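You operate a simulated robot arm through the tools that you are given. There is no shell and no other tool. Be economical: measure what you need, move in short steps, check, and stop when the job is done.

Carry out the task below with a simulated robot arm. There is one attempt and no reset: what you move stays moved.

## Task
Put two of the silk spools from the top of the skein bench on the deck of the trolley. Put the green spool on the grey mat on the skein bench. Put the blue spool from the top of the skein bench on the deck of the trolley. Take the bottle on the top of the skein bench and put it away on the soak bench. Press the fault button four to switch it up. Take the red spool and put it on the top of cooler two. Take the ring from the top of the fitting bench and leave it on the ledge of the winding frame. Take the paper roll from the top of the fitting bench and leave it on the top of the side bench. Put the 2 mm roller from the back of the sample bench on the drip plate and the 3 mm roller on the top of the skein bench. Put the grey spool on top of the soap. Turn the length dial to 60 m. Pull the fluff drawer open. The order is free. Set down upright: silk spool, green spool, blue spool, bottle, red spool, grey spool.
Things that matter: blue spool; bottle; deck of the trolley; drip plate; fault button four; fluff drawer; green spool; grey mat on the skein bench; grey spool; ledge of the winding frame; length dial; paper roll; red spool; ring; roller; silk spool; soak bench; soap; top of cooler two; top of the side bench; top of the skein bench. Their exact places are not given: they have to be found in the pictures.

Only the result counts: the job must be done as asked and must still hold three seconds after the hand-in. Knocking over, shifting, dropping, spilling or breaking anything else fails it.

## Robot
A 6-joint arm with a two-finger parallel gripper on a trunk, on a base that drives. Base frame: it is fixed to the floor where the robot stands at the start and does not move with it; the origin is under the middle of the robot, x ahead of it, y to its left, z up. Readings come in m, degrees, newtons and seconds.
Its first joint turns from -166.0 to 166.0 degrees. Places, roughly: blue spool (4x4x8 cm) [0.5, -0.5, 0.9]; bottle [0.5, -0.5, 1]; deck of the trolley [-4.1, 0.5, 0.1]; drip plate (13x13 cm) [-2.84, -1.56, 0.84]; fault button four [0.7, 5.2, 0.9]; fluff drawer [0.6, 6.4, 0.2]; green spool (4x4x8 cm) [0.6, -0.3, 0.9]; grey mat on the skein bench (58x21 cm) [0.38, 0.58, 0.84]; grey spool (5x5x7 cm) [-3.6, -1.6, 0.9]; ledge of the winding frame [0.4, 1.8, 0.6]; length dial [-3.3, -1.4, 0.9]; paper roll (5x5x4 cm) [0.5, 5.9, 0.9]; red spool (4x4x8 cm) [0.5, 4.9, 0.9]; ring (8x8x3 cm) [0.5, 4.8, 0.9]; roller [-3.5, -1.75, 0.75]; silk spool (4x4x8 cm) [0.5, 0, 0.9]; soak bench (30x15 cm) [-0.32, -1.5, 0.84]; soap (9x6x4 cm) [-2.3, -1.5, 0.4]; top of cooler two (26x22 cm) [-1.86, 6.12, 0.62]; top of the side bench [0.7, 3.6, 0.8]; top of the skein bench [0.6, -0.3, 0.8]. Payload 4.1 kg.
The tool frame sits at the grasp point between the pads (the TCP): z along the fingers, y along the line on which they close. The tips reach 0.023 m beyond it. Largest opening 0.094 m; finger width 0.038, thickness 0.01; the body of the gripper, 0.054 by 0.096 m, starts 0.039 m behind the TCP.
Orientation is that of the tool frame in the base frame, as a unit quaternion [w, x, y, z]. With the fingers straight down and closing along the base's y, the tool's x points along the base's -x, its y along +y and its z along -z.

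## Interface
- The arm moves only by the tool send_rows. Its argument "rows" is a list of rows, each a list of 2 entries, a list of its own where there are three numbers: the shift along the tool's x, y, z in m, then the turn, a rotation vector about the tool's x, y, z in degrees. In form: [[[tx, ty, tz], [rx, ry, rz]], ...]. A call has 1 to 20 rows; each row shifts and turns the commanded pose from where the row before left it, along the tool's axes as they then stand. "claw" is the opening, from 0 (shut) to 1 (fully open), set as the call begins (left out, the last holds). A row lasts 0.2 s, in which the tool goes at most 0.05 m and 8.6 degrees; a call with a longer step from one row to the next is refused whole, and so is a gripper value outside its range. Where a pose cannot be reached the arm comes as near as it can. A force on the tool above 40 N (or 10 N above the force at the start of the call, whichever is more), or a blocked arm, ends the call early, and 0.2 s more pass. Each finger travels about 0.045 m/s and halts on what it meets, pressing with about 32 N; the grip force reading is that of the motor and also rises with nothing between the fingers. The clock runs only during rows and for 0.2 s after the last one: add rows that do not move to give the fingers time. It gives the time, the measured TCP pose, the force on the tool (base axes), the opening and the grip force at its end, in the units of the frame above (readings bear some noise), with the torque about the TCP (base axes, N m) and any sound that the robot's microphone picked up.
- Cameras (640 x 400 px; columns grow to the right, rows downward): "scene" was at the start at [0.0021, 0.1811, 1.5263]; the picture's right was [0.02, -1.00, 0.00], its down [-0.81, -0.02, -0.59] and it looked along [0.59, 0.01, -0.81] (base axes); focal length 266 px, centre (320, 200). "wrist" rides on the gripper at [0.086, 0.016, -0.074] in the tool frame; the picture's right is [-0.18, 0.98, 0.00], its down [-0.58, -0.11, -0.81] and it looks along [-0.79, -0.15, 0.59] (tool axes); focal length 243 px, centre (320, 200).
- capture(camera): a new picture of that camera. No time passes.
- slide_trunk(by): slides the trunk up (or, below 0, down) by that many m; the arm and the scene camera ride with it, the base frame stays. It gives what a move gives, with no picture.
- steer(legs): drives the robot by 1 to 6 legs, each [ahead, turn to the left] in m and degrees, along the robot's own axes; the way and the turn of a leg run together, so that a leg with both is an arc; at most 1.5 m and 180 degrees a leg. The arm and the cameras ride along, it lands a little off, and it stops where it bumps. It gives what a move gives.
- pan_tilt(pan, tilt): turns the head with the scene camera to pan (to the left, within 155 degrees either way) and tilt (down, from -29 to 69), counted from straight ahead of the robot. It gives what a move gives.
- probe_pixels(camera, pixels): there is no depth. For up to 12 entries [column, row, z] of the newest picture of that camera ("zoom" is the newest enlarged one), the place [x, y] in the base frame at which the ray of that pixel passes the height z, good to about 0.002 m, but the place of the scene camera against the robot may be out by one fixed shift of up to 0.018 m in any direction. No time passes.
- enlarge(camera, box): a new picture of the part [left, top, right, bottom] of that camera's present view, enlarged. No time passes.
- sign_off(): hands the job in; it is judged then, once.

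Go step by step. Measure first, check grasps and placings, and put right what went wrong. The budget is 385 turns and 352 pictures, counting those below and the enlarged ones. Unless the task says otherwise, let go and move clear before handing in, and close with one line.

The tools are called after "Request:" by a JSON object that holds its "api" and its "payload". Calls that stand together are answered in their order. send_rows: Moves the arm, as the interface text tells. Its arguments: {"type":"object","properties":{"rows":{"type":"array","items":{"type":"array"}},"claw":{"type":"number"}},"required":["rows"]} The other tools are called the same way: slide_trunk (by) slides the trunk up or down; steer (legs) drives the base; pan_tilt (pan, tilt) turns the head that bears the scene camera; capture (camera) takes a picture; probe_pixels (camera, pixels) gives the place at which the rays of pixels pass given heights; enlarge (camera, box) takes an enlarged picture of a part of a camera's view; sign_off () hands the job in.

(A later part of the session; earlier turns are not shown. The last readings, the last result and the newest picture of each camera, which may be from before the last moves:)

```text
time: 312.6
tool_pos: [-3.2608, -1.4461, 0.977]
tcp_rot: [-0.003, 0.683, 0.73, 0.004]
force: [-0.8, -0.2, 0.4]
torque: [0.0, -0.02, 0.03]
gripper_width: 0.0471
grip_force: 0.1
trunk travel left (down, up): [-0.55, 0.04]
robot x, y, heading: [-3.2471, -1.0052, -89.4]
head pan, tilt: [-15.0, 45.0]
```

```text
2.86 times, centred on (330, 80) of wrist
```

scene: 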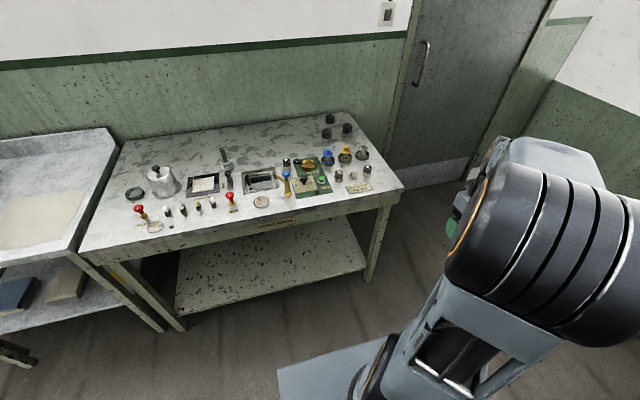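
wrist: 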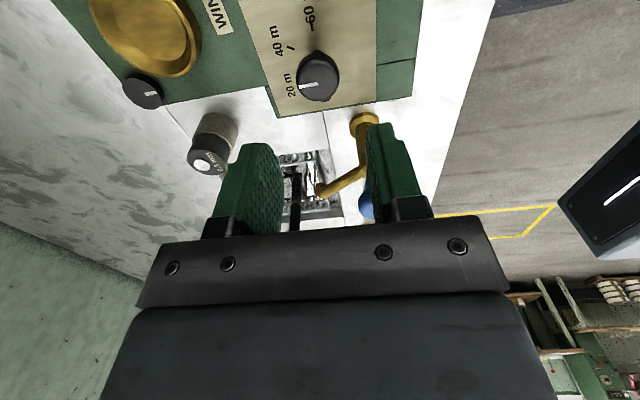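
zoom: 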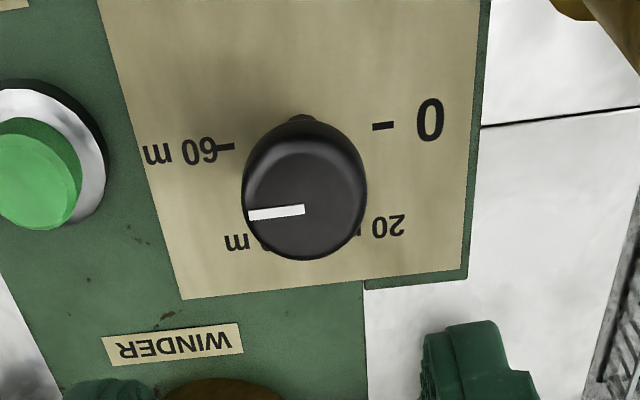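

Request:
{"api": "probe_pixels", "payload": {"camera": "wrist", "pixels": [[305.5, 85.6, 0.885], [324.4, 83.5, 0.885], [305.5, 83.9, 0.885], [305.5, 87.0, 0.885]]}}

Request:
{"api": "enlarge", "payload": {"camera": "wrist", "box": [290, 40, 370, 110]}}

```text
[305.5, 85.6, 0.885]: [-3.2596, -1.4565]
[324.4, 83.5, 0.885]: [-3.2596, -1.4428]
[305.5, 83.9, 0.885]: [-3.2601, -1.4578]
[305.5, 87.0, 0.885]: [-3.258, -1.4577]
```

```text
5.71 times, centred on (330, 75) of wrist
```

zoom: 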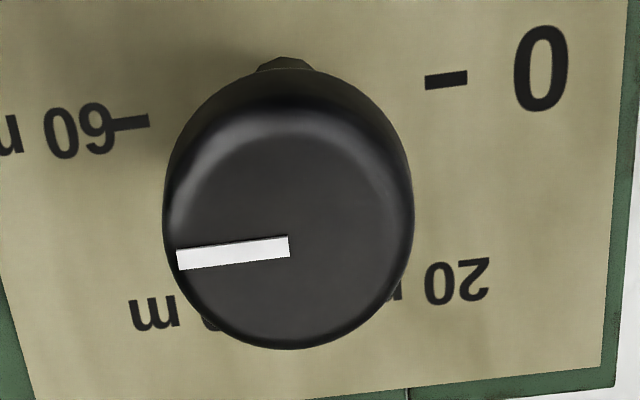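

Those probes used the older wrist frame, so I'll probe the zoomed frame directly instead.

Request:
{"api": "probe_pixels", "payload": {"camera": "zoom", "pixels": [[178, 260, 0.885], [288, 246, 0.885], [115, 127, 0.845], [149, 121, 0.845], [425, 82, 0.845], [467, 76, 0.845]]}}

```text
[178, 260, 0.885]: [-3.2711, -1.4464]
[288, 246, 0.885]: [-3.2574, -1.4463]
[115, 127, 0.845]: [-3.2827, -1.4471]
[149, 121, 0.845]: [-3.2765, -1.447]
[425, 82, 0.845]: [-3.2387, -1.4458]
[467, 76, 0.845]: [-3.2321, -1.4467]
```

The dial points exactly at 60 m. Before picking the grey spool I'll look at the soap on the shelf under the next bench to plan a workable tool pitch.

Request:
{"api": "steer", "payload": {"legs": [[-0.35, 0], [0, 90], [0.9, 0], [0, -90]]}}

Request:
{"api": "slide_trunk", "payload": {"by": -0.4}}

Request:
{"api": "pan_tilt", "payload": {"pan": 0, "tilt": 35}}

Request:
{"api": "capture", "payload": {"camera": "scene"}}

Request:
{"api": "capture", "payload": {"camera": "wrist"}}

```text
time: 326.8
tool_pos: [-2.3552, -1.0833, 0.9757]
tcp_rot: [-0.003, 0.676, 0.737, 0.005]
force: [-0.1, -0.5, -0.1]
torque: [-0.01, 0.02, -0.02]
gripper_width: 0.047
grip_force: 0.1
trunk travel left (down, up): [-0.55, 0.04]
robot x, y, heading: [-2.3492, -0.6419, -88.7]
head pan, tilt: [-15.0, 45.0]
```

```text
time: 330.6
tool_pos: [-2.3542, -1.0831, 0.5764]
tcp_rot: [-0.003, 0.676, 0.737, 0.004]
force: [0.1, 0.4, 0.8]
torque: [0.02, -0.01, 0.0]
gripper_width: 0.0467
grip_force: 0.0
trunk travel left (down, up): [-0.15, 0.44]
robot x, y, heading: [-2.3506, -0.6409, -88.3]
head pan, tilt: [-15.0, 45.0]
```

```text
time: 331.4
tool_pos: [-2.3558, -1.0842, 0.5762]
tcp_rot: [-0.003, 0.676, 0.737, 0.004]
force: [0.4, 0.3, -0.7]
torque: [0.0, 0.02, -0.02]
gripper_width: 0.0468
grip_force: 0.0
trunk travel left (down, up): [-0.15, 0.44]
robot x, y, heading: [-2.3487, -0.6434, -88.1]
head pan, tilt: [0.0, 35.0]
```

```text
251 pictures are left
```

scene: 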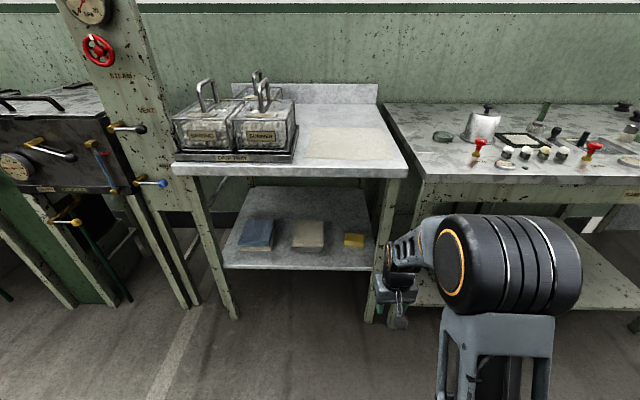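

```text
250 pictures are left
```

wrist: 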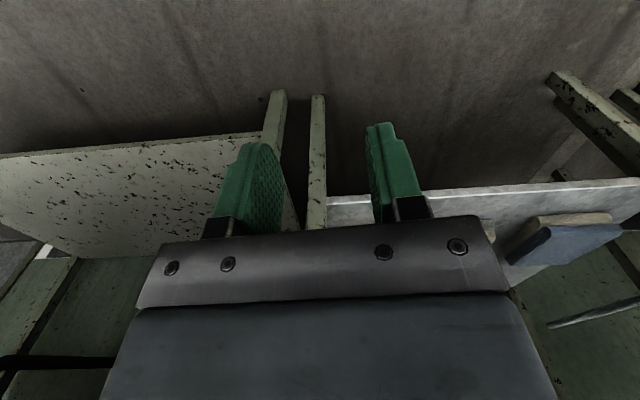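

The soap is the yellow block at (354,240), just left of the right-hand leg. I'll zoom and probe it.

Request:
{"api": "enlarge", "payload": {"camera": "scene", "box": [280, 190, 420, 290]}}

Request:
{"api": "probe_pixels", "payload": {"camera": "scene", "pixels": [[345, 236, 0.42], [363, 236, 0.42], [354, 236, 0.42], [354, 247, 0.38], [400, 176, 0.8], [180, 172, 0.8], [372, 270, 0.4], [225, 265, 0.38]]}}

```text
4.00 times, centred on (350, 240) of scene
```

zoom: 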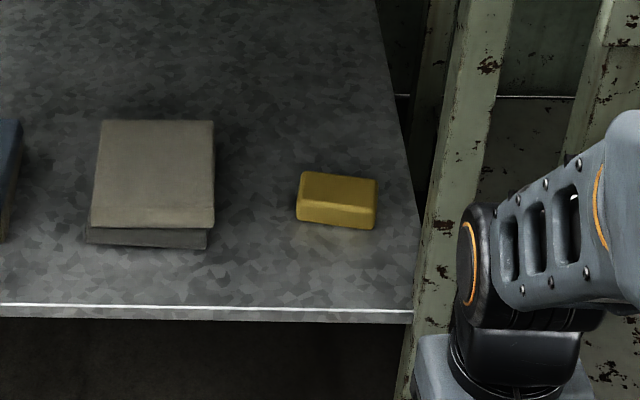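

```text
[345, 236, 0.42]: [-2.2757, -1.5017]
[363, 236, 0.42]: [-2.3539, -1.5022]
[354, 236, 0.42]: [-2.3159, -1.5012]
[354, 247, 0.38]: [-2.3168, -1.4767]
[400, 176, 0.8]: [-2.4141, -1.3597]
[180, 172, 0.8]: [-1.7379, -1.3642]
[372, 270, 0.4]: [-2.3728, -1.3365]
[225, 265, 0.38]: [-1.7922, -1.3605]
```

The soap is at about (-2.315, -1.50) with its top at z≈0.42, reachable under the bench with a 45° tool pitch and the camera side up. I'll go back for the grey spool and flip the tool yaw by 180° on the way.

Request:
{"api": "slide_trunk", "payload": {"by": 0.4}}

Request:
{"api": "steer", "payload": {"legs": [[0, -91.5], [1.15, 0], [0, 90], [0.34, 0]]}}

Request:
{"api": "send_rows", "payload": {"rows": [[[0, 0, -0.01], [0, 0, -8.5]], [[0, 0, -0.01], [0, 0, -8.5]], [[0, 0, -0.01], [0, 0, -8.5]], [[0, 0, -0.01], [0, 0, -8.5]], [[0, 0, -0.01], [0, 0, -8.5]], [[0, 0, -0.01], [0, 0, -8.5]], [[0, 0, -0.01], [0, 0, -8.5]], [[0, 0, -0.01], [0, 0, -8.5]], [[0, 0, -0.01], [0, 0, -8.5]], [[0, 0, -0.01], [0, 0, -8.5]], [[0, 0, -0.01], [0, 0, -8.5]], [[0, 0, 0], [0, 0, -8.5]], [[0, 0, 0], [0, 0, -8.5]], [[0, 0, 0], [0, 0, -8.5]], [[0, 0, 0], [0, 0, -8.5]], [[0, 0, 0], [0, 0, -8.5]], [[0, 0, 0], [0, 0, -8.5]], [[0, 0, 0], [0, 0, -8.5]], [[0, 0, 0], [0, 0, -8.5]], [[0, 0, 0], [0, 0, -8.5]]]}}

Request:
{"api": "capture", "payload": {"camera": "wrist"}}

Request:
{"api": "capture", "payload": {"camera": "scene"}}

```text
time: 335.2
tool_pos: [-2.3565, -1.0831, 0.9761]
tcp_rot: [-0.003, 0.677, 0.736, 0.004]
force: [0.4, -0.2, 0.1]
torque: [-0.03, 0.01, 0.01]
gripper_width: 0.047
grip_force: 0.1
trunk travel left (down, up): [-0.55, 0.04]
robot x, y, heading: [-2.3512, -0.638, -88.3]
head pan, tilt: [0.0, 35.0]
```

```text
time: 350.7
tool_pos: [-3.505, -1.4394, 0.9771]
tcp_rot: [-0.004, 0.677, 0.736, 0.004]
force: [0.3, -0.1, -0.5]
torque: [0.06, 0.04, 0.01]
gripper_width: 0.047
grip_force: 0.0
trunk travel left (down, up): [-0.55, 0.04]
robot x, y, heading: [-3.4968, -0.9947, -88.4]
head pan, tilt: [0.0, 35.0]
```

```text
time: 354.9
tool_pos: [-3.4854, -1.4391, 1.0859]
tcp_rot: [-0.001, -0.672, 0.741, 0.006]
force: [0.6, 0.7, -0.2]
torque: [0.01, -0.01, 0.02]
gripper_width: 0.0468
grip_force: 0.2
out of reach, approached as far as the arm can: row 20
trunk travel left (down, up): [-0.55, 0.04]
robot x, y, heading: [-3.5001, -0.9931, -87.9]
head pan, tilt: [0.0, 35.0]
```

```text
248 pictures are left
```

wrist: 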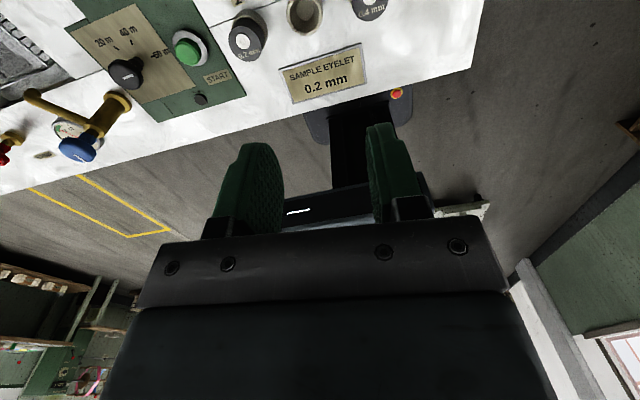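

```text
247 pictures are left
```

scene: 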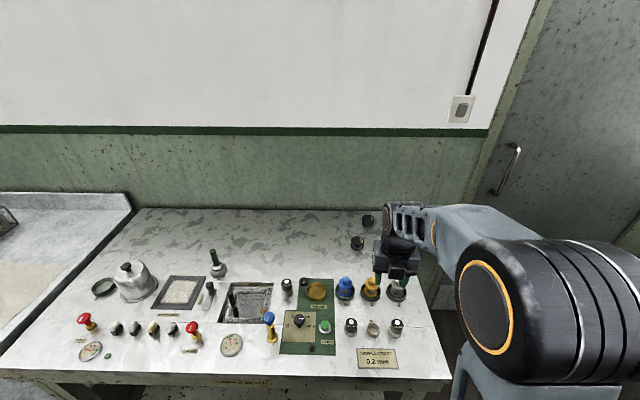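

The flip is essentially done (170°, where joint 6 limits). Now I'll pitch the tool 45° forward in place.

Request:
{"api": "send_rows", "payload": {"rows": [[[0, 0, 0], [0, 7.5, 0]], [[0, 0, 0], [0, 7.5, 0]], [[0, 0, 0], [0, 7.5, 0]], [[0, 0, 0], [0, 7.5, 0]], [[0, 0, 0], [0, 7.5, 0]], [[0, 0, 0], [0, 7.5, 0]], [[0, 0, 0], [0, 0, 0]]], "claw": 0.7}}

Request:
{"api": "capture", "payload": {"camera": "wrist"}}

Request:
{"api": "capture", "payload": {"camera": "scene"}}

```text
time: 356.5
tool_pos: [-3.4897, -1.4398, 1.0863]
tcp_rot: [-0.263, -0.629, 0.695, -0.229]
force: [0.5, 0.5, -0.7]
torque: [-0.01, -0.01, -0.02]
gripper_width: 0.0657
grip_force: 0.1
out of reach, approached as far as the arm can: row 6
trunk travel left (down, up): [-0.55, 0.04]
robot x, y, heading: [-3.4987, -0.9971, -88.5]
head pan, tilt: [0.0, 35.0]
```

```text
246 pictures are left
```

wrist: 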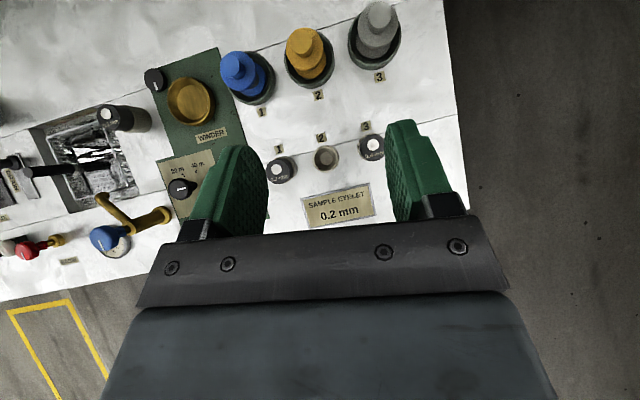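

```text
245 pictures are left
```

scene: 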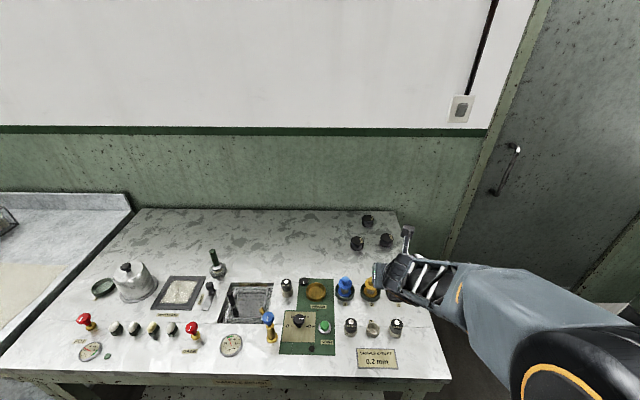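

Pitch reached about 41°, with the pads' axis still level. The grey spool is visible at (375,30), so I'll probe it from this view.

Request:
{"api": "enlarge", "payload": {"camera": "wrist", "box": [330, 0, 430, 90]}}

Request:
{"api": "probe_pixels", "payload": {"camera": "wrist", "pixels": [[374, 40, 0.85], [374, 40, 0.865], [382, 15, 0.91], [382, 15, 0.92], [375, 32, 0.89]]}}

```text
4.44 times, centred on (380, 45) of wrist
```

zoom: 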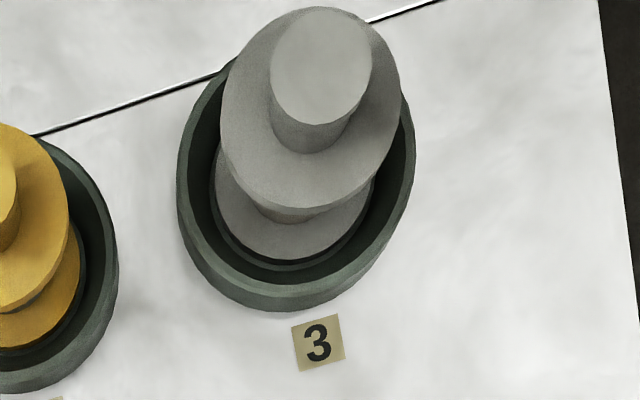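

```text
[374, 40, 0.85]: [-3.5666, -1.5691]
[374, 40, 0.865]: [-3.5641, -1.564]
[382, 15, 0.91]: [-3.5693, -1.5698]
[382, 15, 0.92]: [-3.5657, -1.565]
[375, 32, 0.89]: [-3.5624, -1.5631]
```

I'll approach to a hover 8 cm back along the tool axis and re-measure from close.

Request:
{"api": "send_rows", "payload": {"rows": [[[-0.0075, 0.0131, 0.035], [0, 0, 0]], [[-0.0075, 0.0131, 0.035], [0, 0, 0]], [[-0.0075, 0.0131, 0.035], [0, 0, 0]], [[-0.0075, 0.0131, 0.035], [0, 0, 0]], [[0, 0, 0], [0, 0, 0]]], "claw": 0.6}}

Request:
{"api": "capture", "payload": {"camera": "wrist"}}

Request:
{"api": "capture", "payload": {"camera": "scene"}}

```text
time: 357.7
tool_pos: [-3.526, -1.5115, 0.9724]
tcp_rot: [-0.267, -0.628, 0.697, -0.221]
force: [0.5, -0.4, 0.2]
torque: [-0.03, 0.01, 0.01]
gripper_width: 0.0564
grip_force: 0.1
out of reach, approached as far as the arm can: row 3, 4
trunk travel left (down, up): [-0.55, 0.04]
robot x, y, heading: [-3.4947, -0.9967, -88.2]
head pan, tilt: [0.0, 35.0]
```

```text
243 pictures are left
```

wrist: 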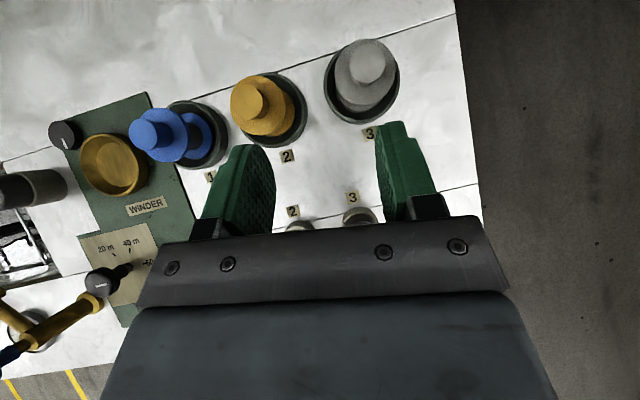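

```text
242 pictures are left
```

scene: 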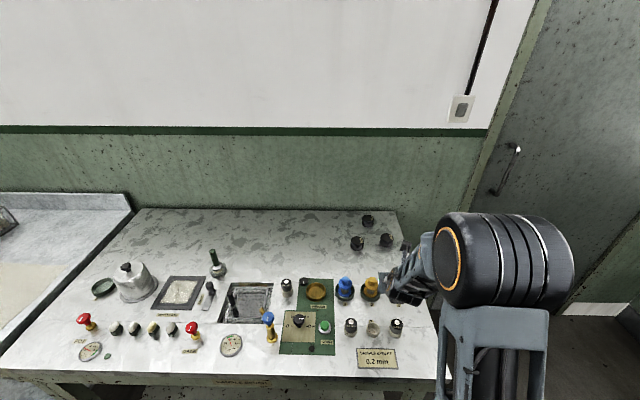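

Joint 6 is at its limit. Rotating the tool heading 20° clockwise about the vertical should free it.

Request:
{"api": "send_rows", "payload": {"rows": [[[0, 0, 0], [-4.36, -0.08, 5.05]], [[0, 0, 0], [-4.36, -0.08, 5.05]], [[0, 0, 0], [-4.36, -0.08, 5.05]], [[0, 0, 0], [0, 0, 0]]]}}

Request:
{"api": "capture", "payload": {"camera": "wrist"}}

```text
time: 358.7
tool_pos: [-3.5245, -1.5101, 0.9728]
tcp_rot: [-0.299, -0.499, 0.793, -0.179]
force: [-0.1, 0.0, 0.2]
torque: [-0.01, -0.03, 0.03]
gripper_width: 0.0562
grip_force: 0.1
trunk travel left (down, up): [-0.55, 0.04]
robot x, y, heading: [-3.4944, -0.9964, -88.4]
head pan, tilt: [0.0, 35.0]
```

```text
241 pictures are left
```

wrist: 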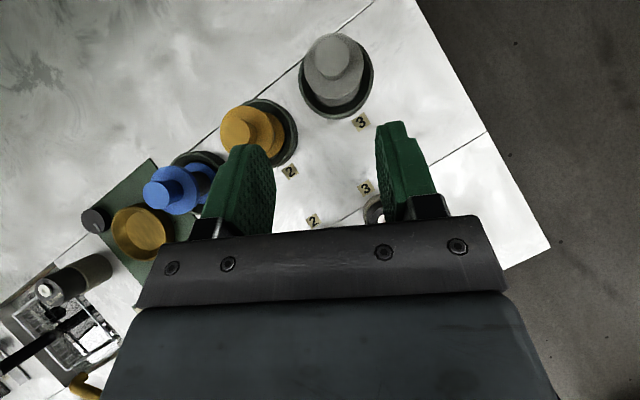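

Free now. I'll re-measure the grey spool from this closer view.

Request:
{"api": "enlarge", "payload": {"camera": "wrist", "box": [270, 10, 410, 140]}}

Request:
{"api": "probe_pixels", "payload": {"camera": "wrist", "pixels": [[336, 80, 0.865], [340, 54, 0.915], [335, 72, 0.89], [340, 54, 0.905]]}}

```text
3.08 times, centred on (340, 75) of wrist
```

zoom: 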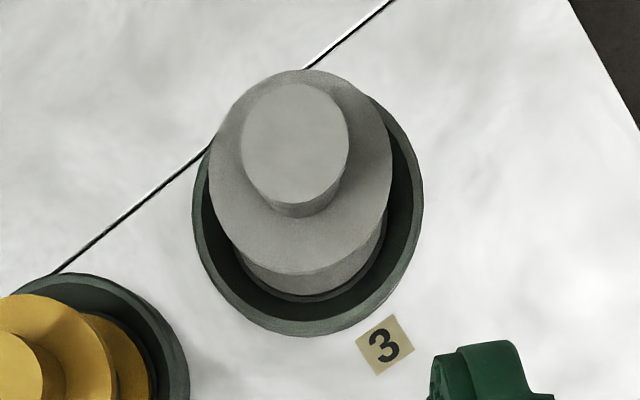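

```text
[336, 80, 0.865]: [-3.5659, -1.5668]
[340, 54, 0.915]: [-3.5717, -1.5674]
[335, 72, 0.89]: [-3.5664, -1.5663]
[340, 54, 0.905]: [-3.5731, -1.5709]
```

Request:
{"api": "probe_pixels", "payload": {"camera": "wrist", "pixels": [[331.9, 57.1, 0.915], [333.8, 63.6, 0.895], [336, 76.6, 0.862], [304, 63.6, 0.895], [363, 63.6, 0.895]]}}

```text
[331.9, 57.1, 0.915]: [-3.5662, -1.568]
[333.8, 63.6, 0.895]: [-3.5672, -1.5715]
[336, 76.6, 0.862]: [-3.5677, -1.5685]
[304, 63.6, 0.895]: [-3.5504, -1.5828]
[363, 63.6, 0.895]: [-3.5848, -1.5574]
```

Axis at (-3.567, -1.569), flange width 4.3 cm. I'll advance along the tool axis to TCP z≈0.90.

Request:
{"api": "send_rows", "payload": {"rows": [[[0.0078, 0.0114, 0.02], [0, 0, 0]], [[0, 0, 0.03], [0, 0, 0]], [[0, 0, 0.03], [0, 0, 0]], [[0, 0, 0.02], [0, 0, 0]], [[0, 0, 0], [0, 0, 0]]]}}

Request:
{"api": "capture", "payload": {"camera": "wrist"}}

```text
time: 359.9
tool_pos: [-3.5669, -1.5676, 0.9024]
tcp_rot: [-0.299, -0.499, 0.793, -0.179]
force: [-0.7, -0.2, -0.2]
torque: [-0.02, -0.03, 0.0]
gripper_width: 0.0566
grip_force: 0.1
trunk travel left (down, up): [-0.55, 0.04]
robot x, y, heading: [-3.4982, -0.9964, -88.4]
head pan, tilt: [0.0, 35.0]
```

```text
239 pictures are left
```

wrist: 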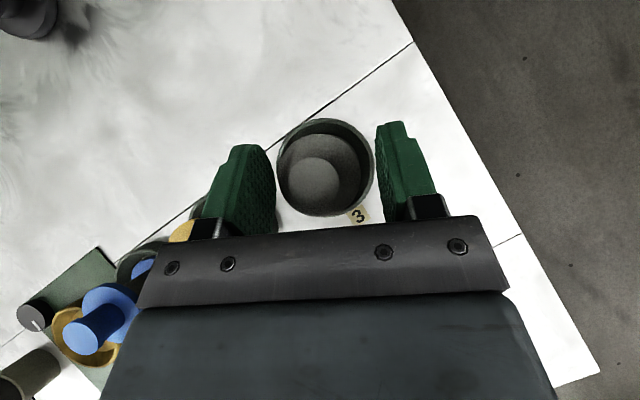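

Centred between the pads. I'll grip and lift vertically (base up is roughly tool [0.65, 0, -0.76]).

Request:
{"api": "send_rows", "payload": {"rows": [[[0, 0, 0], [0, 0, 0]], [[0, 0, 0], [0, 0, 0]], [[0, 0, 0], [0, 0, 0]], [[0, 0, 0], [0, 0, 0]], [[0.0131, 0, -0.0151], [0, 0, 0]], [[0.0196, 0, -0.0227], [0, 0, 0]], [[0.0261, 0, -0.0302], [0, 0, 0]], [[0.0261, 0, -0.0302], [0, 0, 0]], [[0, 0, 0], [0, 0, 0]]], "claw": 0}}

Request:
{"api": "capture", "payload": {"camera": "wrist"}}

Request:
{"api": "capture", "payload": {"camera": "scene"}}

```text
time: 361.9
tool_pos: [-3.5664, -1.5694, 1.0324]
tcp_rot: [-0.3, -0.499, 0.793, -0.179]
force: [0.2, 0.0, 0.1]
torque: [-0.04, -0.01, -0.01]
gripper_width: 0.0424
grip_force: 31.7
trunk travel left (down, up): [-0.55, 0.04]
robot x, y, heading: [-3.4987, -0.9975, -88.2]
head pan, tilt: [0.0, 35.0]
```

```text
238 pictures are left
```

wrist: 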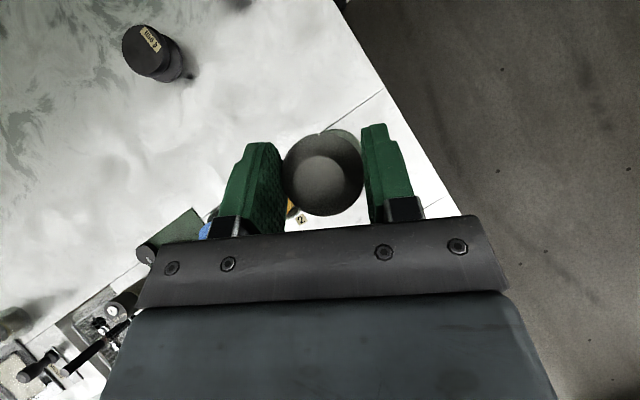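

```text
237 pictures are left
```

scene: 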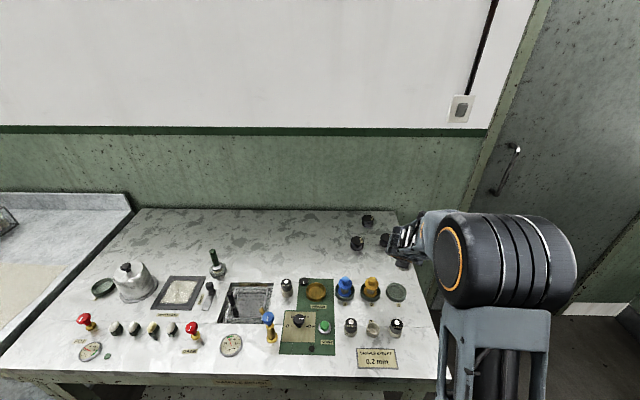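

The grey spool is upright in the grip (concentric from above). I'll drive round to the front of the soap bench and lower the trunk there.

Request:
{"api": "steer", "payload": {"legs": [[-0.42, 0], [0, 88.5], [1.26, 0], [0, -90]]}}

Request:
{"api": "slide_trunk", "payload": {"by": -0.4}}

Request:
{"api": "slide_trunk", "payload": {"by": -0.12}}

Request:
{"api": "capture", "payload": {"camera": "scene"}}

Request:
{"api": "capture", "payload": {"camera": "wrist"}}

```text
time: 378.0
tool_pos: [-2.3275, -1.1514, 1.0339]
tcp_rot: [-0.301, -0.488, 0.801, -0.175]
force: [-0.1, -0.1, -1.3]
torque: [-0.04, -0.01, 0.02]
gripper_width: 0.0423
grip_force: 32.1
trunk travel left (down, up): [-0.55, 0.04]
robot x, y, heading: [-2.2428, -0.5841, -90.2]
head pan, tilt: [0.0, 35.0]
```

```text
time: 381.8
tool_pos: [-2.3281, -1.1525, 0.6337]
tcp_rot: [-0.301, -0.488, 0.8, -0.176]
force: [-0.6, -0.1, -1.1]
torque: [-0.03, 0.0, 0.0]
gripper_width: 0.0423
grip_force: 32.0
trunk travel left (down, up): [-0.15, 0.44]
robot x, y, heading: [-2.2406, -0.5792, -90.3]
head pan, tilt: [0.0, 35.0]
```

```text
time: 383.3
tool_pos: [-2.3284, -1.1523, 0.5122]
tcp_rot: [-0.301, -0.487, 0.801, -0.175]
force: [-0.8, 0.2, 0.2]
torque: [0.0, -0.03, 0.0]
gripper_width: 0.0424
grip_force: 31.9
trunk travel left (down, up): [-0.03, 0.56]
robot x, y, heading: [-2.2439, -0.5774, -90.1]
head pan, tilt: [0.0, 35.0]
```

```text
236 pictures are left
```

scene: 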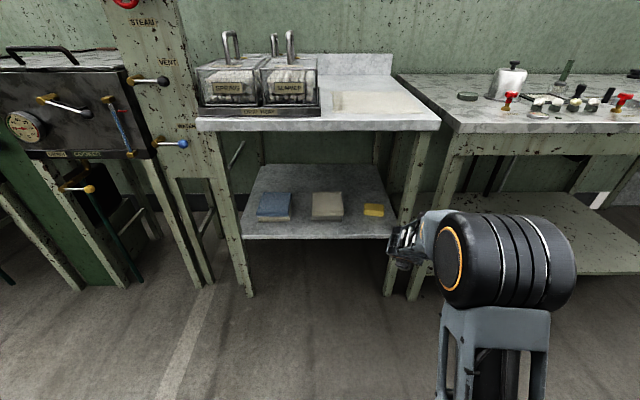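

```text
235 pictures are left
```

wrist: 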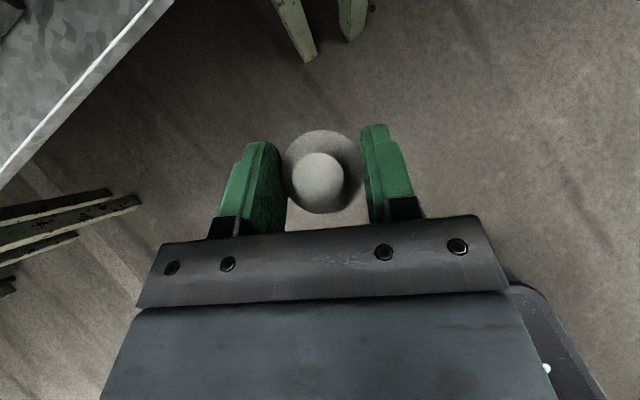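

Request:
{"api": "enlarge", "payload": {"camera": "scene", "box": [330, 120, 450, 250]}}

Request:
{"api": "probe_pixels", "payload": {"camera": "scene", "pixels": [[373, 208, 0.42], [364, 207, 0.42], [382, 207, 0.42], [373, 217, 0.38], [391, 238, 0.4], [402, 180, 0.6], [388, 290, 0.02]]}}

```text
3.08 times, centred on (390, 185) of scene
```

zoom: 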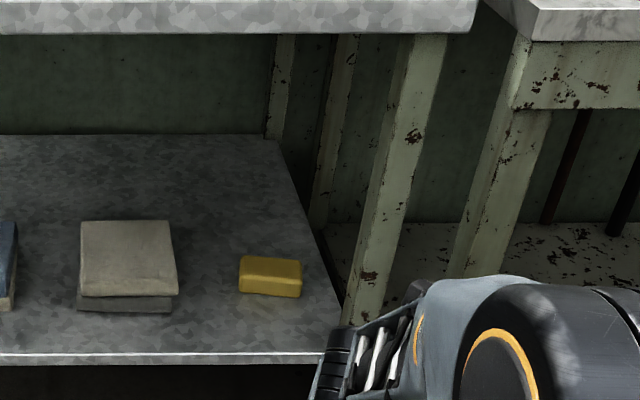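

```text
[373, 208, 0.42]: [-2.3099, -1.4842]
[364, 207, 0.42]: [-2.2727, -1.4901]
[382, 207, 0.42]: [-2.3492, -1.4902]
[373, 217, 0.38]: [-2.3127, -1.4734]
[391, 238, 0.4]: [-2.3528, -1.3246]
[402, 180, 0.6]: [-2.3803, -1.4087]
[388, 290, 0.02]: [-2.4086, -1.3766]
```

I'll shift slightly away from the leg and drive in 0.26 m, then check with the downward-looking wrist camera.

Request:
{"api": "steer", "payload": {"legs": [[0.26, 0]]}}

Request:
{"api": "capture", "payload": {"camera": "wrist"}}

Request:
{"api": "capture", "payload": {"camera": "scene"}}

```text
time: 385.2
tool_pos: [-2.3277, -1.4124, 0.514]
tcp_rot: [-0.302, -0.488, 0.8, -0.175]
force: [-0.7, -0.5, 0.0]
torque: [0.0, 0.0, 0.03]
gripper_width: 0.0422
grip_force: 32.3
trunk travel left (down, up): [-0.03, 0.56]
robot x, y, heading: [-2.2452, -0.8421, -90.1]
head pan, tilt: [0.0, 35.0]
```

```text
233 pictures are left
```

wrist: 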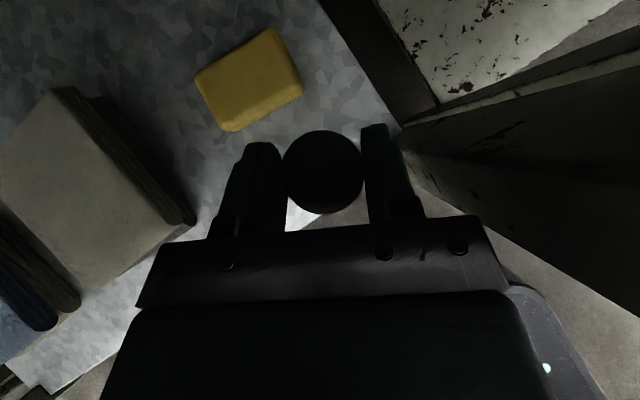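

```text
232 pictures are left
```

scene: 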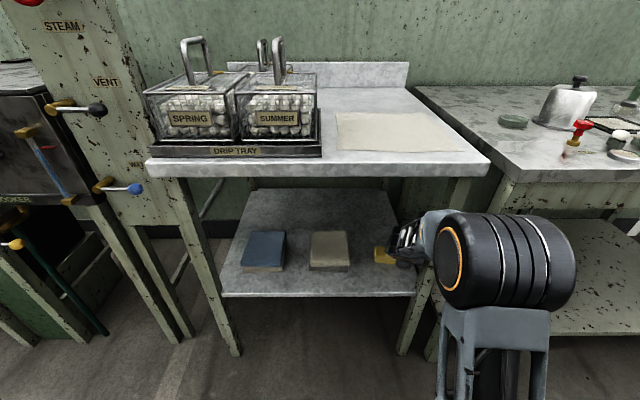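

The leg is close on the right. I'll probe the soap from here and then move left.

Request:
{"api": "probe_pixels", "payload": {"camera": "wrist", "pixels": [[197, 76, 0.42], [275, 29, 0.42], [301, 88, 0.42], [234, 128, 0.42], [249, 79, 0.42], [395, 118, 0.38], [430, 110, 0.4]]}}

```text
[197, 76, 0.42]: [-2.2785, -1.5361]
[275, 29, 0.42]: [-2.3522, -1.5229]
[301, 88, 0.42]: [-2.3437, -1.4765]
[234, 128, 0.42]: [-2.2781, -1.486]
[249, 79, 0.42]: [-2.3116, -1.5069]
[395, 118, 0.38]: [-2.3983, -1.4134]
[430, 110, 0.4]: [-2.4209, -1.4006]
```

Soap centre is (-2.313, -1.505). I'll shift 2 cm away from the leg and drive in 8 cm.

Request:
{"api": "send_rows", "payload": {"rows": [[[-0.0068, -0.0177, -0.0062], [0, 0, 0]], [[0, 0, 0], [0, 0, 0]]]}}

Request:
{"api": "steer", "payload": {"legs": [[0.085, 0]]}}

Request:
{"api": "capture", "payload": {"camera": "wrist"}}

Request:
{"api": "capture", "payload": {"camera": "scene"}}

```text
time: 385.8
tool_pos: [-2.3071, -1.4118, 0.5138]
tcp_rot: [-0.302, -0.489, 0.8, -0.176]
force: [0.8, 0.3, -0.2]
torque: [-0.01, -0.01, 0.01]
gripper_width: 0.0422
grip_force: 31.9
trunk travel left (down, up): [-0.03, 0.56]
robot x, y, heading: [-2.2428, -0.8434, -89.9]
head pan, tilt: [0.0, 35.0]
```

```text
time: 386.9
tool_pos: [-2.307, -1.498, 0.513]
tcp_rot: [-0.302, -0.488, 0.8, -0.175]
force: [0.1, -0.6, -0.6]
torque: [-0.01, -0.01, 0.03]
gripper_width: 0.0422
grip_force: 31.7
trunk travel left (down, up): [-0.03, 0.56]
robot x, y, heading: [-2.2453, -0.9276, -89.9]
head pan, tilt: [0.0, 35.0]
```

```text
231 pictures are left
```

wrist: 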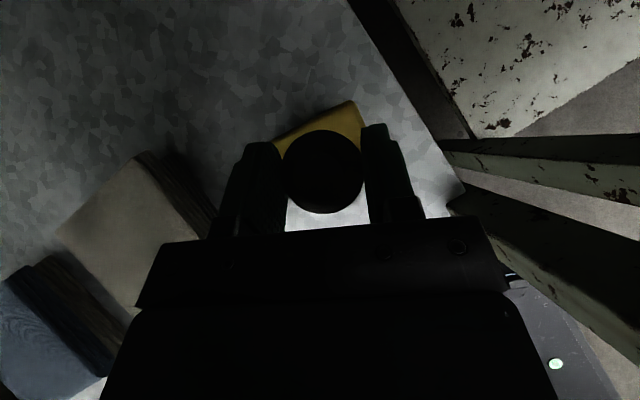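

```text
230 pictures are left
```

scene: 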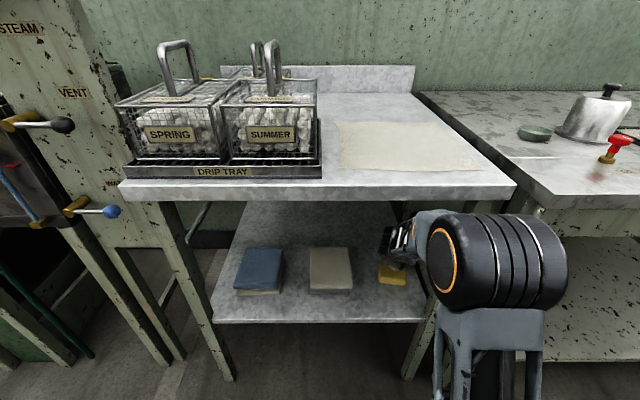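

Request:
{"api": "probe_pixels", "payload": {"camera": "wrist", "pixels": [[357, 101, 0.42], [273, 139, 0.42], [365, 120, 0.42]]}}

Request:
{"api": "enlarge", "payload": {"camera": "scene", "box": [350, 200, 450, 310]}}

```text
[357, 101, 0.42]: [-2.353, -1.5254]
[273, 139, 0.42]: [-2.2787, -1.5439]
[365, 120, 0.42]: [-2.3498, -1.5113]
```

```text
3.64 times, centred on (400, 255) of scene
```

zoom: 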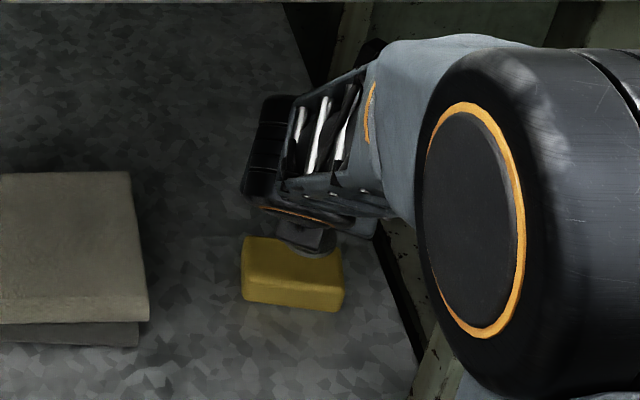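

The soap centre is confirmed at (-2.313, -1.507). I'll correct, lower to just above the soap, then feel for contact.

Request:
{"api": "send_rows", "payload": {"rows": [[[-0.0064, 0.0003, 0.0157], [0, 0, 0]], [[-0.0064, 0.0003, 0.0157], [0, 0, 0]], [[-0.00196, 0, 0.00227], [0, 0, 0]], [[0, 0, 0], [0, 0, 0]]]}}

Request:
{"api": "capture", "payload": {"camera": "wrist"}}

```text
time: 387.9
tool_pos: [-2.3132, -1.5057, 0.4769]
tcp_rot: [-0.301, -0.489, 0.8, -0.175]
force: [0.6, -0.4, -0.9]
torque: [0.0, -0.01, -0.03]
gripper_width: 0.0423
grip_force: 31.9
trunk travel left (down, up): [-0.03, 0.56]
robot x, y, heading: [-2.2411, -0.9233, -90.2]
head pan, tilt: [0.0, 35.0]
```

```text
228 pictures are left
```

wrist: 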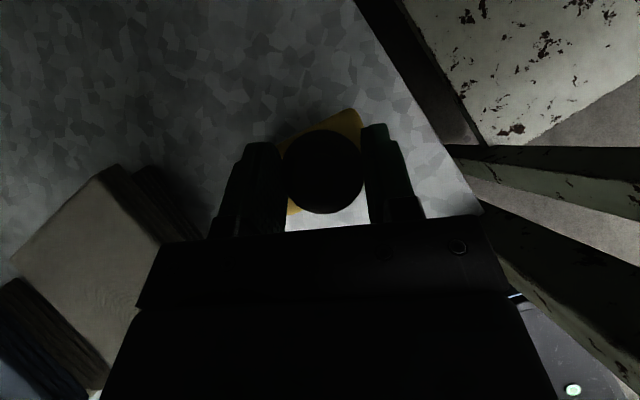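

Request:
{"api": "send_rows", "payload": {"rows": [[[-0.00196, 0, 0.00227], [0, 0, 0]], [[-0.00196, 0, 0.00227], [0, 0, 0]], [[-0.0013, 0, 0.0015], [0, 0, 0]], [[0, 0, 0], [0, 0, 0]]]}}

```text
time: 388.9
tool_pos: [-2.3131, -1.505, 0.4698]
tcp_rot: [-0.301, -0.488, 0.8, -0.174]
force: [-0.7, -0.2, -0.6]
torque: [-0.01, -0.01, -0.03]
gripper_width: 0.0424
grip_force: 32.2
trunk travel left (down, up): [-0.03, 0.56]
robot x, y, heading: [-2.2442, -0.9247, -89.8]
head pan, tilt: [0.0, 35.0]
```

Request:
{"api": "send_rows", "payload": {"rows": [[[-0.0013, 0, 0.0015], [0, 0, 0]], [[-0.0013, 0, 0.0015], [0, 0, 0]], [[-0.0013, 0, 0.0015], [0, 0, 0]], [[0, 0, 0], [0, 0, 0]]]}}

Request:
{"api": "enlarge", "payload": {"camera": "wrist", "box": [220, 80, 420, 250]}}

Request:
{"api": "enlarge", "payload": {"camera": "scene", "box": [350, 200, 450, 310]}}

```text
time: 389.9
tool_pos: [-2.3137, -1.5064, 0.4688]
tcp_rot: [-0.304, -0.487, 0.799, -0.178]
force: [0.7, -1.3, 26.8]
torque: [0.09, -0.09, -0.02]
gripper_width: 0.0422
grip_force: 31.7
trunk travel left (down, up): [-0.03, 0.56]
robot x, y, heading: [-2.2446, -0.9236, -89.9]
head pan, tilt: [0.0, 35.0]
```

```text
2.35 times, centred on (320, 165) of wrist
```

zoom: 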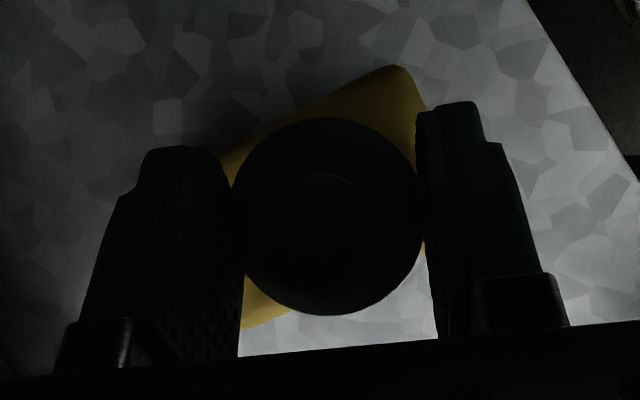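

```text
3.64 times, centred on (400, 255) of scene
```

zoom: 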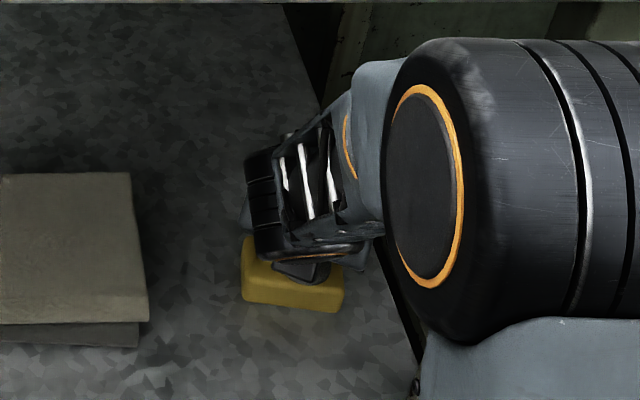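

Contact with almost no torque, and the spool sits centrally on the soap. I'll relax, release and back out along the tool axis.

Request:
{"api": "send_rows", "payload": {"rows": [[[0.0019, 0, -0.0022], [0, 0, 0]], [[0, 0, 0], [0, 0, 0]]]}}

Request:
{"api": "send_rows", "payload": {"rows": [[[0, 0, 0], [0, 0, 0]], [[0, 0, 0], [0, 0, 0]], [[0, 0, -0.02], [0, 0, 0]], [[0, 0, -0.03], [0, 0, 0]], [[0, 0, -0.03], [0, 0, 0]], [[0, 0, -0.02], [0, 0, 0]], [[0, 0, 0], [0, 0, 0]]], "claw": 0.65}}

Request:
{"api": "capture", "payload": {"camera": "wrist"}}

Request:
{"api": "enlarge", "payload": {"camera": "scene", "box": [350, 200, 450, 310]}}

```text
time: 390.5
tool_pos: [-2.3138, -1.5047, 0.4682]
tcp_rot: [-0.301, -0.489, 0.8, -0.175]
force: [-0.1, -3.1, 15.6]
torque: [-0.21, 0.0, -0.01]
gripper_width: 0.0422
grip_force: 32.2
trunk travel left (down, up): [-0.03, 0.56]
robot x, y, heading: [-2.2424, -0.9278, -90.0]
head pan, tilt: [0.0, 35.0]
```

```text
time: 392.1
tool_pos: [-2.2816, -1.4473, 0.5432]
tcp_rot: [-0.301, -0.488, 0.8, -0.175]
force: [-0.4, -0.2, -0.7]
torque: [-0.03, -0.01, -0.01]
gripper_width: 0.0611
grip_force: 0.0
trunk travel left (down, up): [-0.03, 0.56]
robot x, y, heading: [-2.2453, -0.9246, -89.9]
head pan, tilt: [0.0, 35.0]
```

```text
225 pictures are left
```

wrist: 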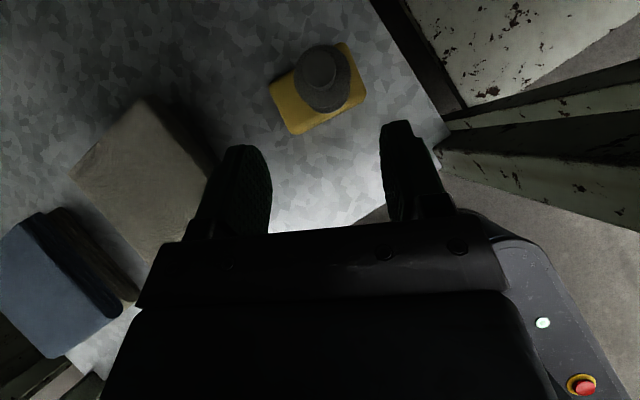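

```text
3.64 times, centred on (400, 255) of scene
```

zoom: 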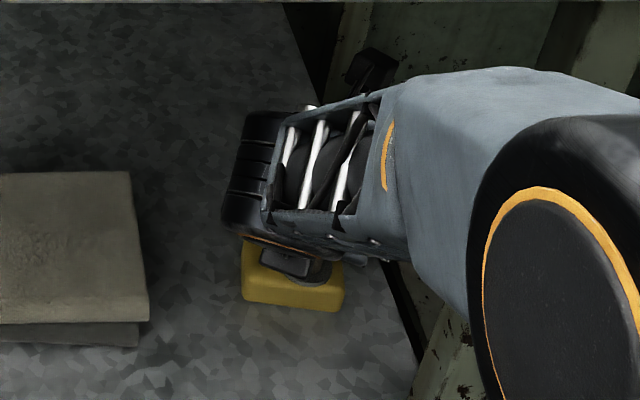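

The grey spool stands upright on the soap. I'll back out, raise the trunk, and bring the tool back to the plain downward pose for the rollers.

Request:
{"api": "steer", "payload": {"legs": [[-0.45, 0]]}}

Request:
{"api": "slide_trunk", "payload": {"by": 0.4}}

Request:
{"api": "slide_trunk", "payload": {"by": 0.12}}

Request:
{"api": "send_rows", "payload": {"rows": [[[0, 0, 0], [0, -8.2, 0]], [[0, 0, 0], [0, -8.2, 0]], [[0, 0, 0], [0, -8.2, 0]], [[0, 0, 0], [0, -8.2, 0]], [[0, 0, 0], [0, -8.2, 0]], [[0, 0, 0], [0, 0, 8.5]], [[0, 0, 0], [0, 0, 8.5]], [[0, 0, 0], [0, 0, 8.5]], [[0, 0, 0], [0, 0, 8.5]], [[0, 0, 0], [0, 0, 8.5]], [[0, 0, 0], [0, 0, 8.5]], [[0, 0, 0], [0, 0, 8.5]], [[0, 0, 0], [0, 0, 8.5]], [[0, 0, 0], [0, 0, 8.5]], [[0, 0, 0], [0, 0, 8.5]], [[0, 0, 0], [0, 0, 8.5]], [[0, 0, 0], [0, 0, 8.5]], [[0, 0, 0], [0, 0, 8.5]], [[0, 0, 0], [0, 0, 8.5]], [[0, 0, 0], [0, 0, 8.5]]]}}

Request:
{"api": "pan_tilt", "payload": {"pan": -60, "tilt": 25}}

Request:
{"api": "capture", "payload": {"camera": "scene"}}

```text
time: 394.8
tool_pos: [-2.2809, -0.9944, 0.5429]
tcp_rot: [-0.301, -0.49, 0.799, -0.175]
force: [0.3, 0.3, 0.1]
torque: [0.01, 0.01, -0.03]
gripper_width: 0.0608
grip_force: 0.1
trunk travel left (down, up): [-0.03, 0.56]
robot x, y, heading: [-2.243, -0.4732, -89.5]
head pan, tilt: [0.0, 35.0]
```

```text
time: 398.6
tool_pos: [-2.2814, -0.9939, 0.9441]
tcp_rot: [-0.301, -0.49, 0.799, -0.175]
force: [-0.7, -0.1, 0.3]
torque: [-0.03, -0.02, 0.02]
gripper_width: 0.061
grip_force: 0.0
trunk travel left (down, up): [-0.43, 0.16]
robot x, y, heading: [-2.2455, -0.4705, -89.5]
head pan, tilt: [0.0, 35.0]
```

```text
time: 400.1
tool_pos: [-2.2805, -0.9952, 1.0626]
tcp_rot: [-0.301, -0.49, 0.799, -0.176]
force: [-0.1, -0.5, -0.7]
torque: [0.0, -0.02, 0.01]
gripper_width: 0.0611
grip_force: 0.0
trunk travel left (down, up): [-0.55, 0.04]
robot x, y, heading: [-2.2471, -0.4699, -89.7]
head pan, tilt: [0.0, 35.0]
```

```text
time: 404.3
tool_pos: [-2.2823, -0.9939, 1.0636]
tcp_rot: [-0.007, 0.537, 0.844, 0.002]
force: [0.1, 0.0, 0.0]
torque: [-0.01, 0.0, 0.01]
gripper_width: 0.0611
grip_force: 0.0
trunk travel left (down, up): [-0.55, 0.04]
robot x, y, heading: [-2.2456, -0.4762, -89.8]
head pan, tilt: [0.0, 35.0]
```

```text
time: 405.6
tool_pos: [-2.2826, -0.9932, 1.0626]
tcp_rot: [-0.007, 0.535, 0.845, 0.002]
force: [0.3, -0.6, 0.8]
torque: [-0.04, 0.04, -0.02]
gripper_width: 0.0613
grip_force: 0.1
trunk travel left (down, up): [-0.55, 0.04]
robot x, y, heading: [-2.2481, -0.4749, -89.8]
head pan, tilt: [-60.0, 25.0]
```

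```text
223 pictures are left
```

scene: 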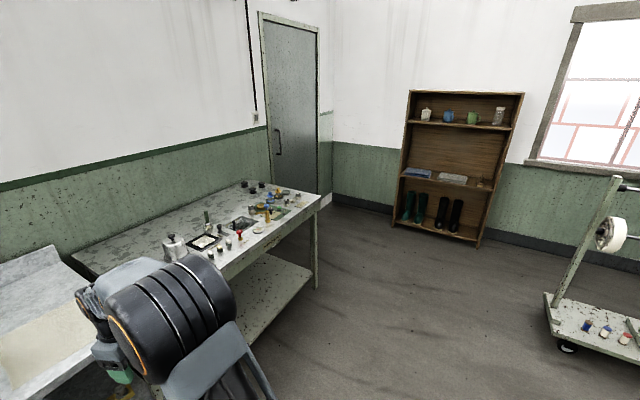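

The corner by the bench end looks open. I'll probe the bench end, walls and bookshelf to plan the approach.

Request:
{"api": "probe_pixels", "payload": {"camera": "scene", "pixels": [[320, 197, 0.84], [255, 182, 0.84], [316, 288, 0.0], [395, 222, 0.0], [478, 248, 0.0], [335, 207, 0.0], [72, 262, 0.84]]}}

```text
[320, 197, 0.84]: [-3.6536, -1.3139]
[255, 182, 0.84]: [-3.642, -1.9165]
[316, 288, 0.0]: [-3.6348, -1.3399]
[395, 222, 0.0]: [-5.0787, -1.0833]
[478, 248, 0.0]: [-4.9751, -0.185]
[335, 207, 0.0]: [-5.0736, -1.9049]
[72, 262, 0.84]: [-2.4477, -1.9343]
```

There is about 1.3 m of room at the bench end. I'll retract the arm, square its yaw, and drive round to the end of the bench.

Request:
{"api": "send_rows", "payload": {"rows": [[[0.0377, 0.0178, 0], [0, 0, 0]], [[0.0377, 0.0178, 0], [0, 0, 0]], [[0.0377, 0.0178, 0], [0, 0, 0]], [[0.0377, 0.0178, 0], [0, 0, 0]], [[0.0377, 0.0178, 0], [0, 0, 0]], [[0.0377, 0.0178, 0], [0, 0, 0]], [[0, 0, 0], [0, 0, 8.43]], [[0, 0, 0], [0, 0, 8.43]], [[0, 0, 0], [0, 0, 8.43]], [[0, 0, 0], [0, 0, 0]]]}}

Request:
{"api": "steer", "payload": {"legs": [[0, -90], [1.4, 0], [0.45, 0], [0, 90], [0.9, 0]]}}

Request:
{"api": "pan_tilt", "payload": {"pan": 30, "tilt": 50}}

Request:
{"api": "capture", "payload": {"camera": "scene"}}

```text
time: 407.8
tool_pos: [-2.2822, -0.7511, 1.0694]
tcp_rot: [-0.006, 0.709, 0.705, -0.001]
force: [0.1, 0.2, 0.1]
torque: [-0.02, 0.0, 0.01]
gripper_width: 0.0612
grip_force: 0.0
out of reach, approached as far as the arm can: row 6
trunk travel left (down, up): [-0.55, 0.04]
robot x, y, heading: [-2.2458, -0.4721, -89.6]
head pan, tilt: [-60.0, 25.0]
```

```text
time: 429.2
tool_pos: [-4.1319, -1.6509, 1.0693]
tcp_rot: [-0.007, 0.706, 0.708, 0.0]
force: [0.0, -0.9, 1.2]
torque: [0.02, 0.04, 0.0]
gripper_width: 0.061
grip_force: 0.2
trunk travel left (down, up): [-0.55, 0.04]
robot x, y, heading: [-4.0984, -1.3749, -89.7]
head pan, tilt: [-60.0, 25.0]
```

```text
time: 430.8
tool_pos: [-4.1328, -1.6501, 1.0697]
tcp_rot: [-0.007, 0.706, 0.708, 0.0]
force: [1.1, 0.1, 0.7]
torque: [-0.02, -0.01, -0.01]
gripper_width: 0.0614
grip_force: 0.1
trunk travel left (down, up): [-0.55, 0.04]
robot x, y, heading: [-4.0997, -1.3739, -89.6]
head pan, tilt: [30.0, 50.0]
```

```text
222 pictures are left
```

scene: 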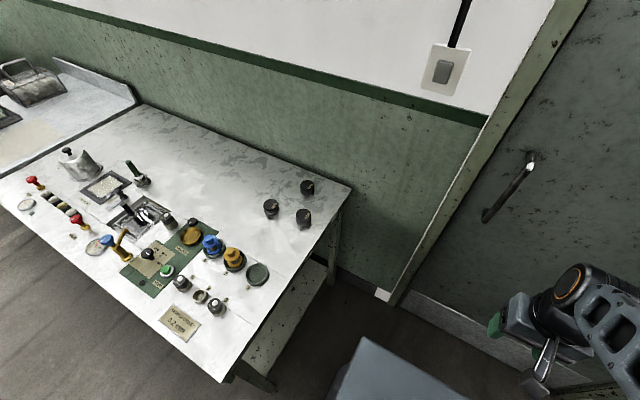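

I'll advance 0.15 m and turn to face the rollers.

Request:
{"api": "steer", "payload": {"legs": [[0.15, 0], [0, 68]]}}

Request:
{"api": "pan_tilt", "payload": {"pan": 0, "tilt": 60}}

Request:
{"api": "capture", "payload": {"camera": "scene"}}

Request:
{"api": "capture", "payload": {"camera": "wrist"}}

```text
time: 435.2
tool_pos: [-3.8492, -1.6561, 1.0689]
tcp_rot: [-0.005, 0.183, 0.983, -0.004]
force: [-0.2, 0.7, 0.0]
torque: [0.0, 0.01, 0.01]
gripper_width: 0.0613
grip_force: 0.0
trunk travel left (down, up): [-0.55, 0.04]
robot x, y, heading: [-4.0942, -1.5236, -20.8]
head pan, tilt: [30.0, 50.0]
```

```text
time: 436.1
tool_pos: [-3.8479, -1.6561, 1.0697]
tcp_rot: [-0.006, 0.183, 0.983, -0.004]
force: [0.2, 0.4, 0.2]
torque: [0.03, 0.01, -0.01]
gripper_width: 0.0613
grip_force: 0.0
trunk travel left (down, up): [-0.55, 0.04]
robot x, y, heading: [-4.0937, -1.52, -20.9]
head pan, tilt: [0.0, 60.0]
```

```text
221 pictures are left
```

scene: 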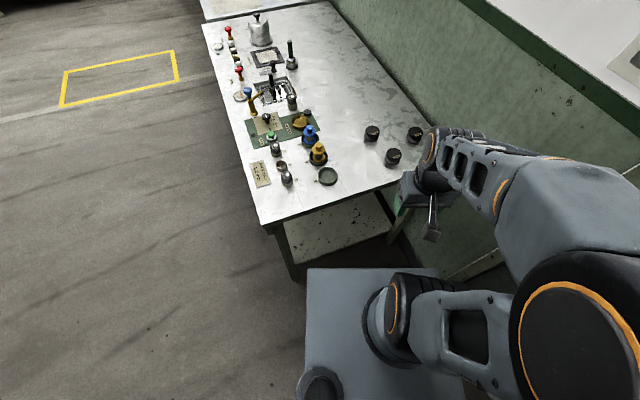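

```text
220 pictures are left
```

wrist: 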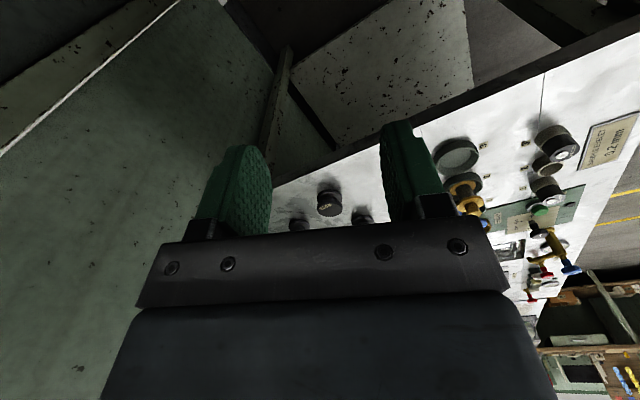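

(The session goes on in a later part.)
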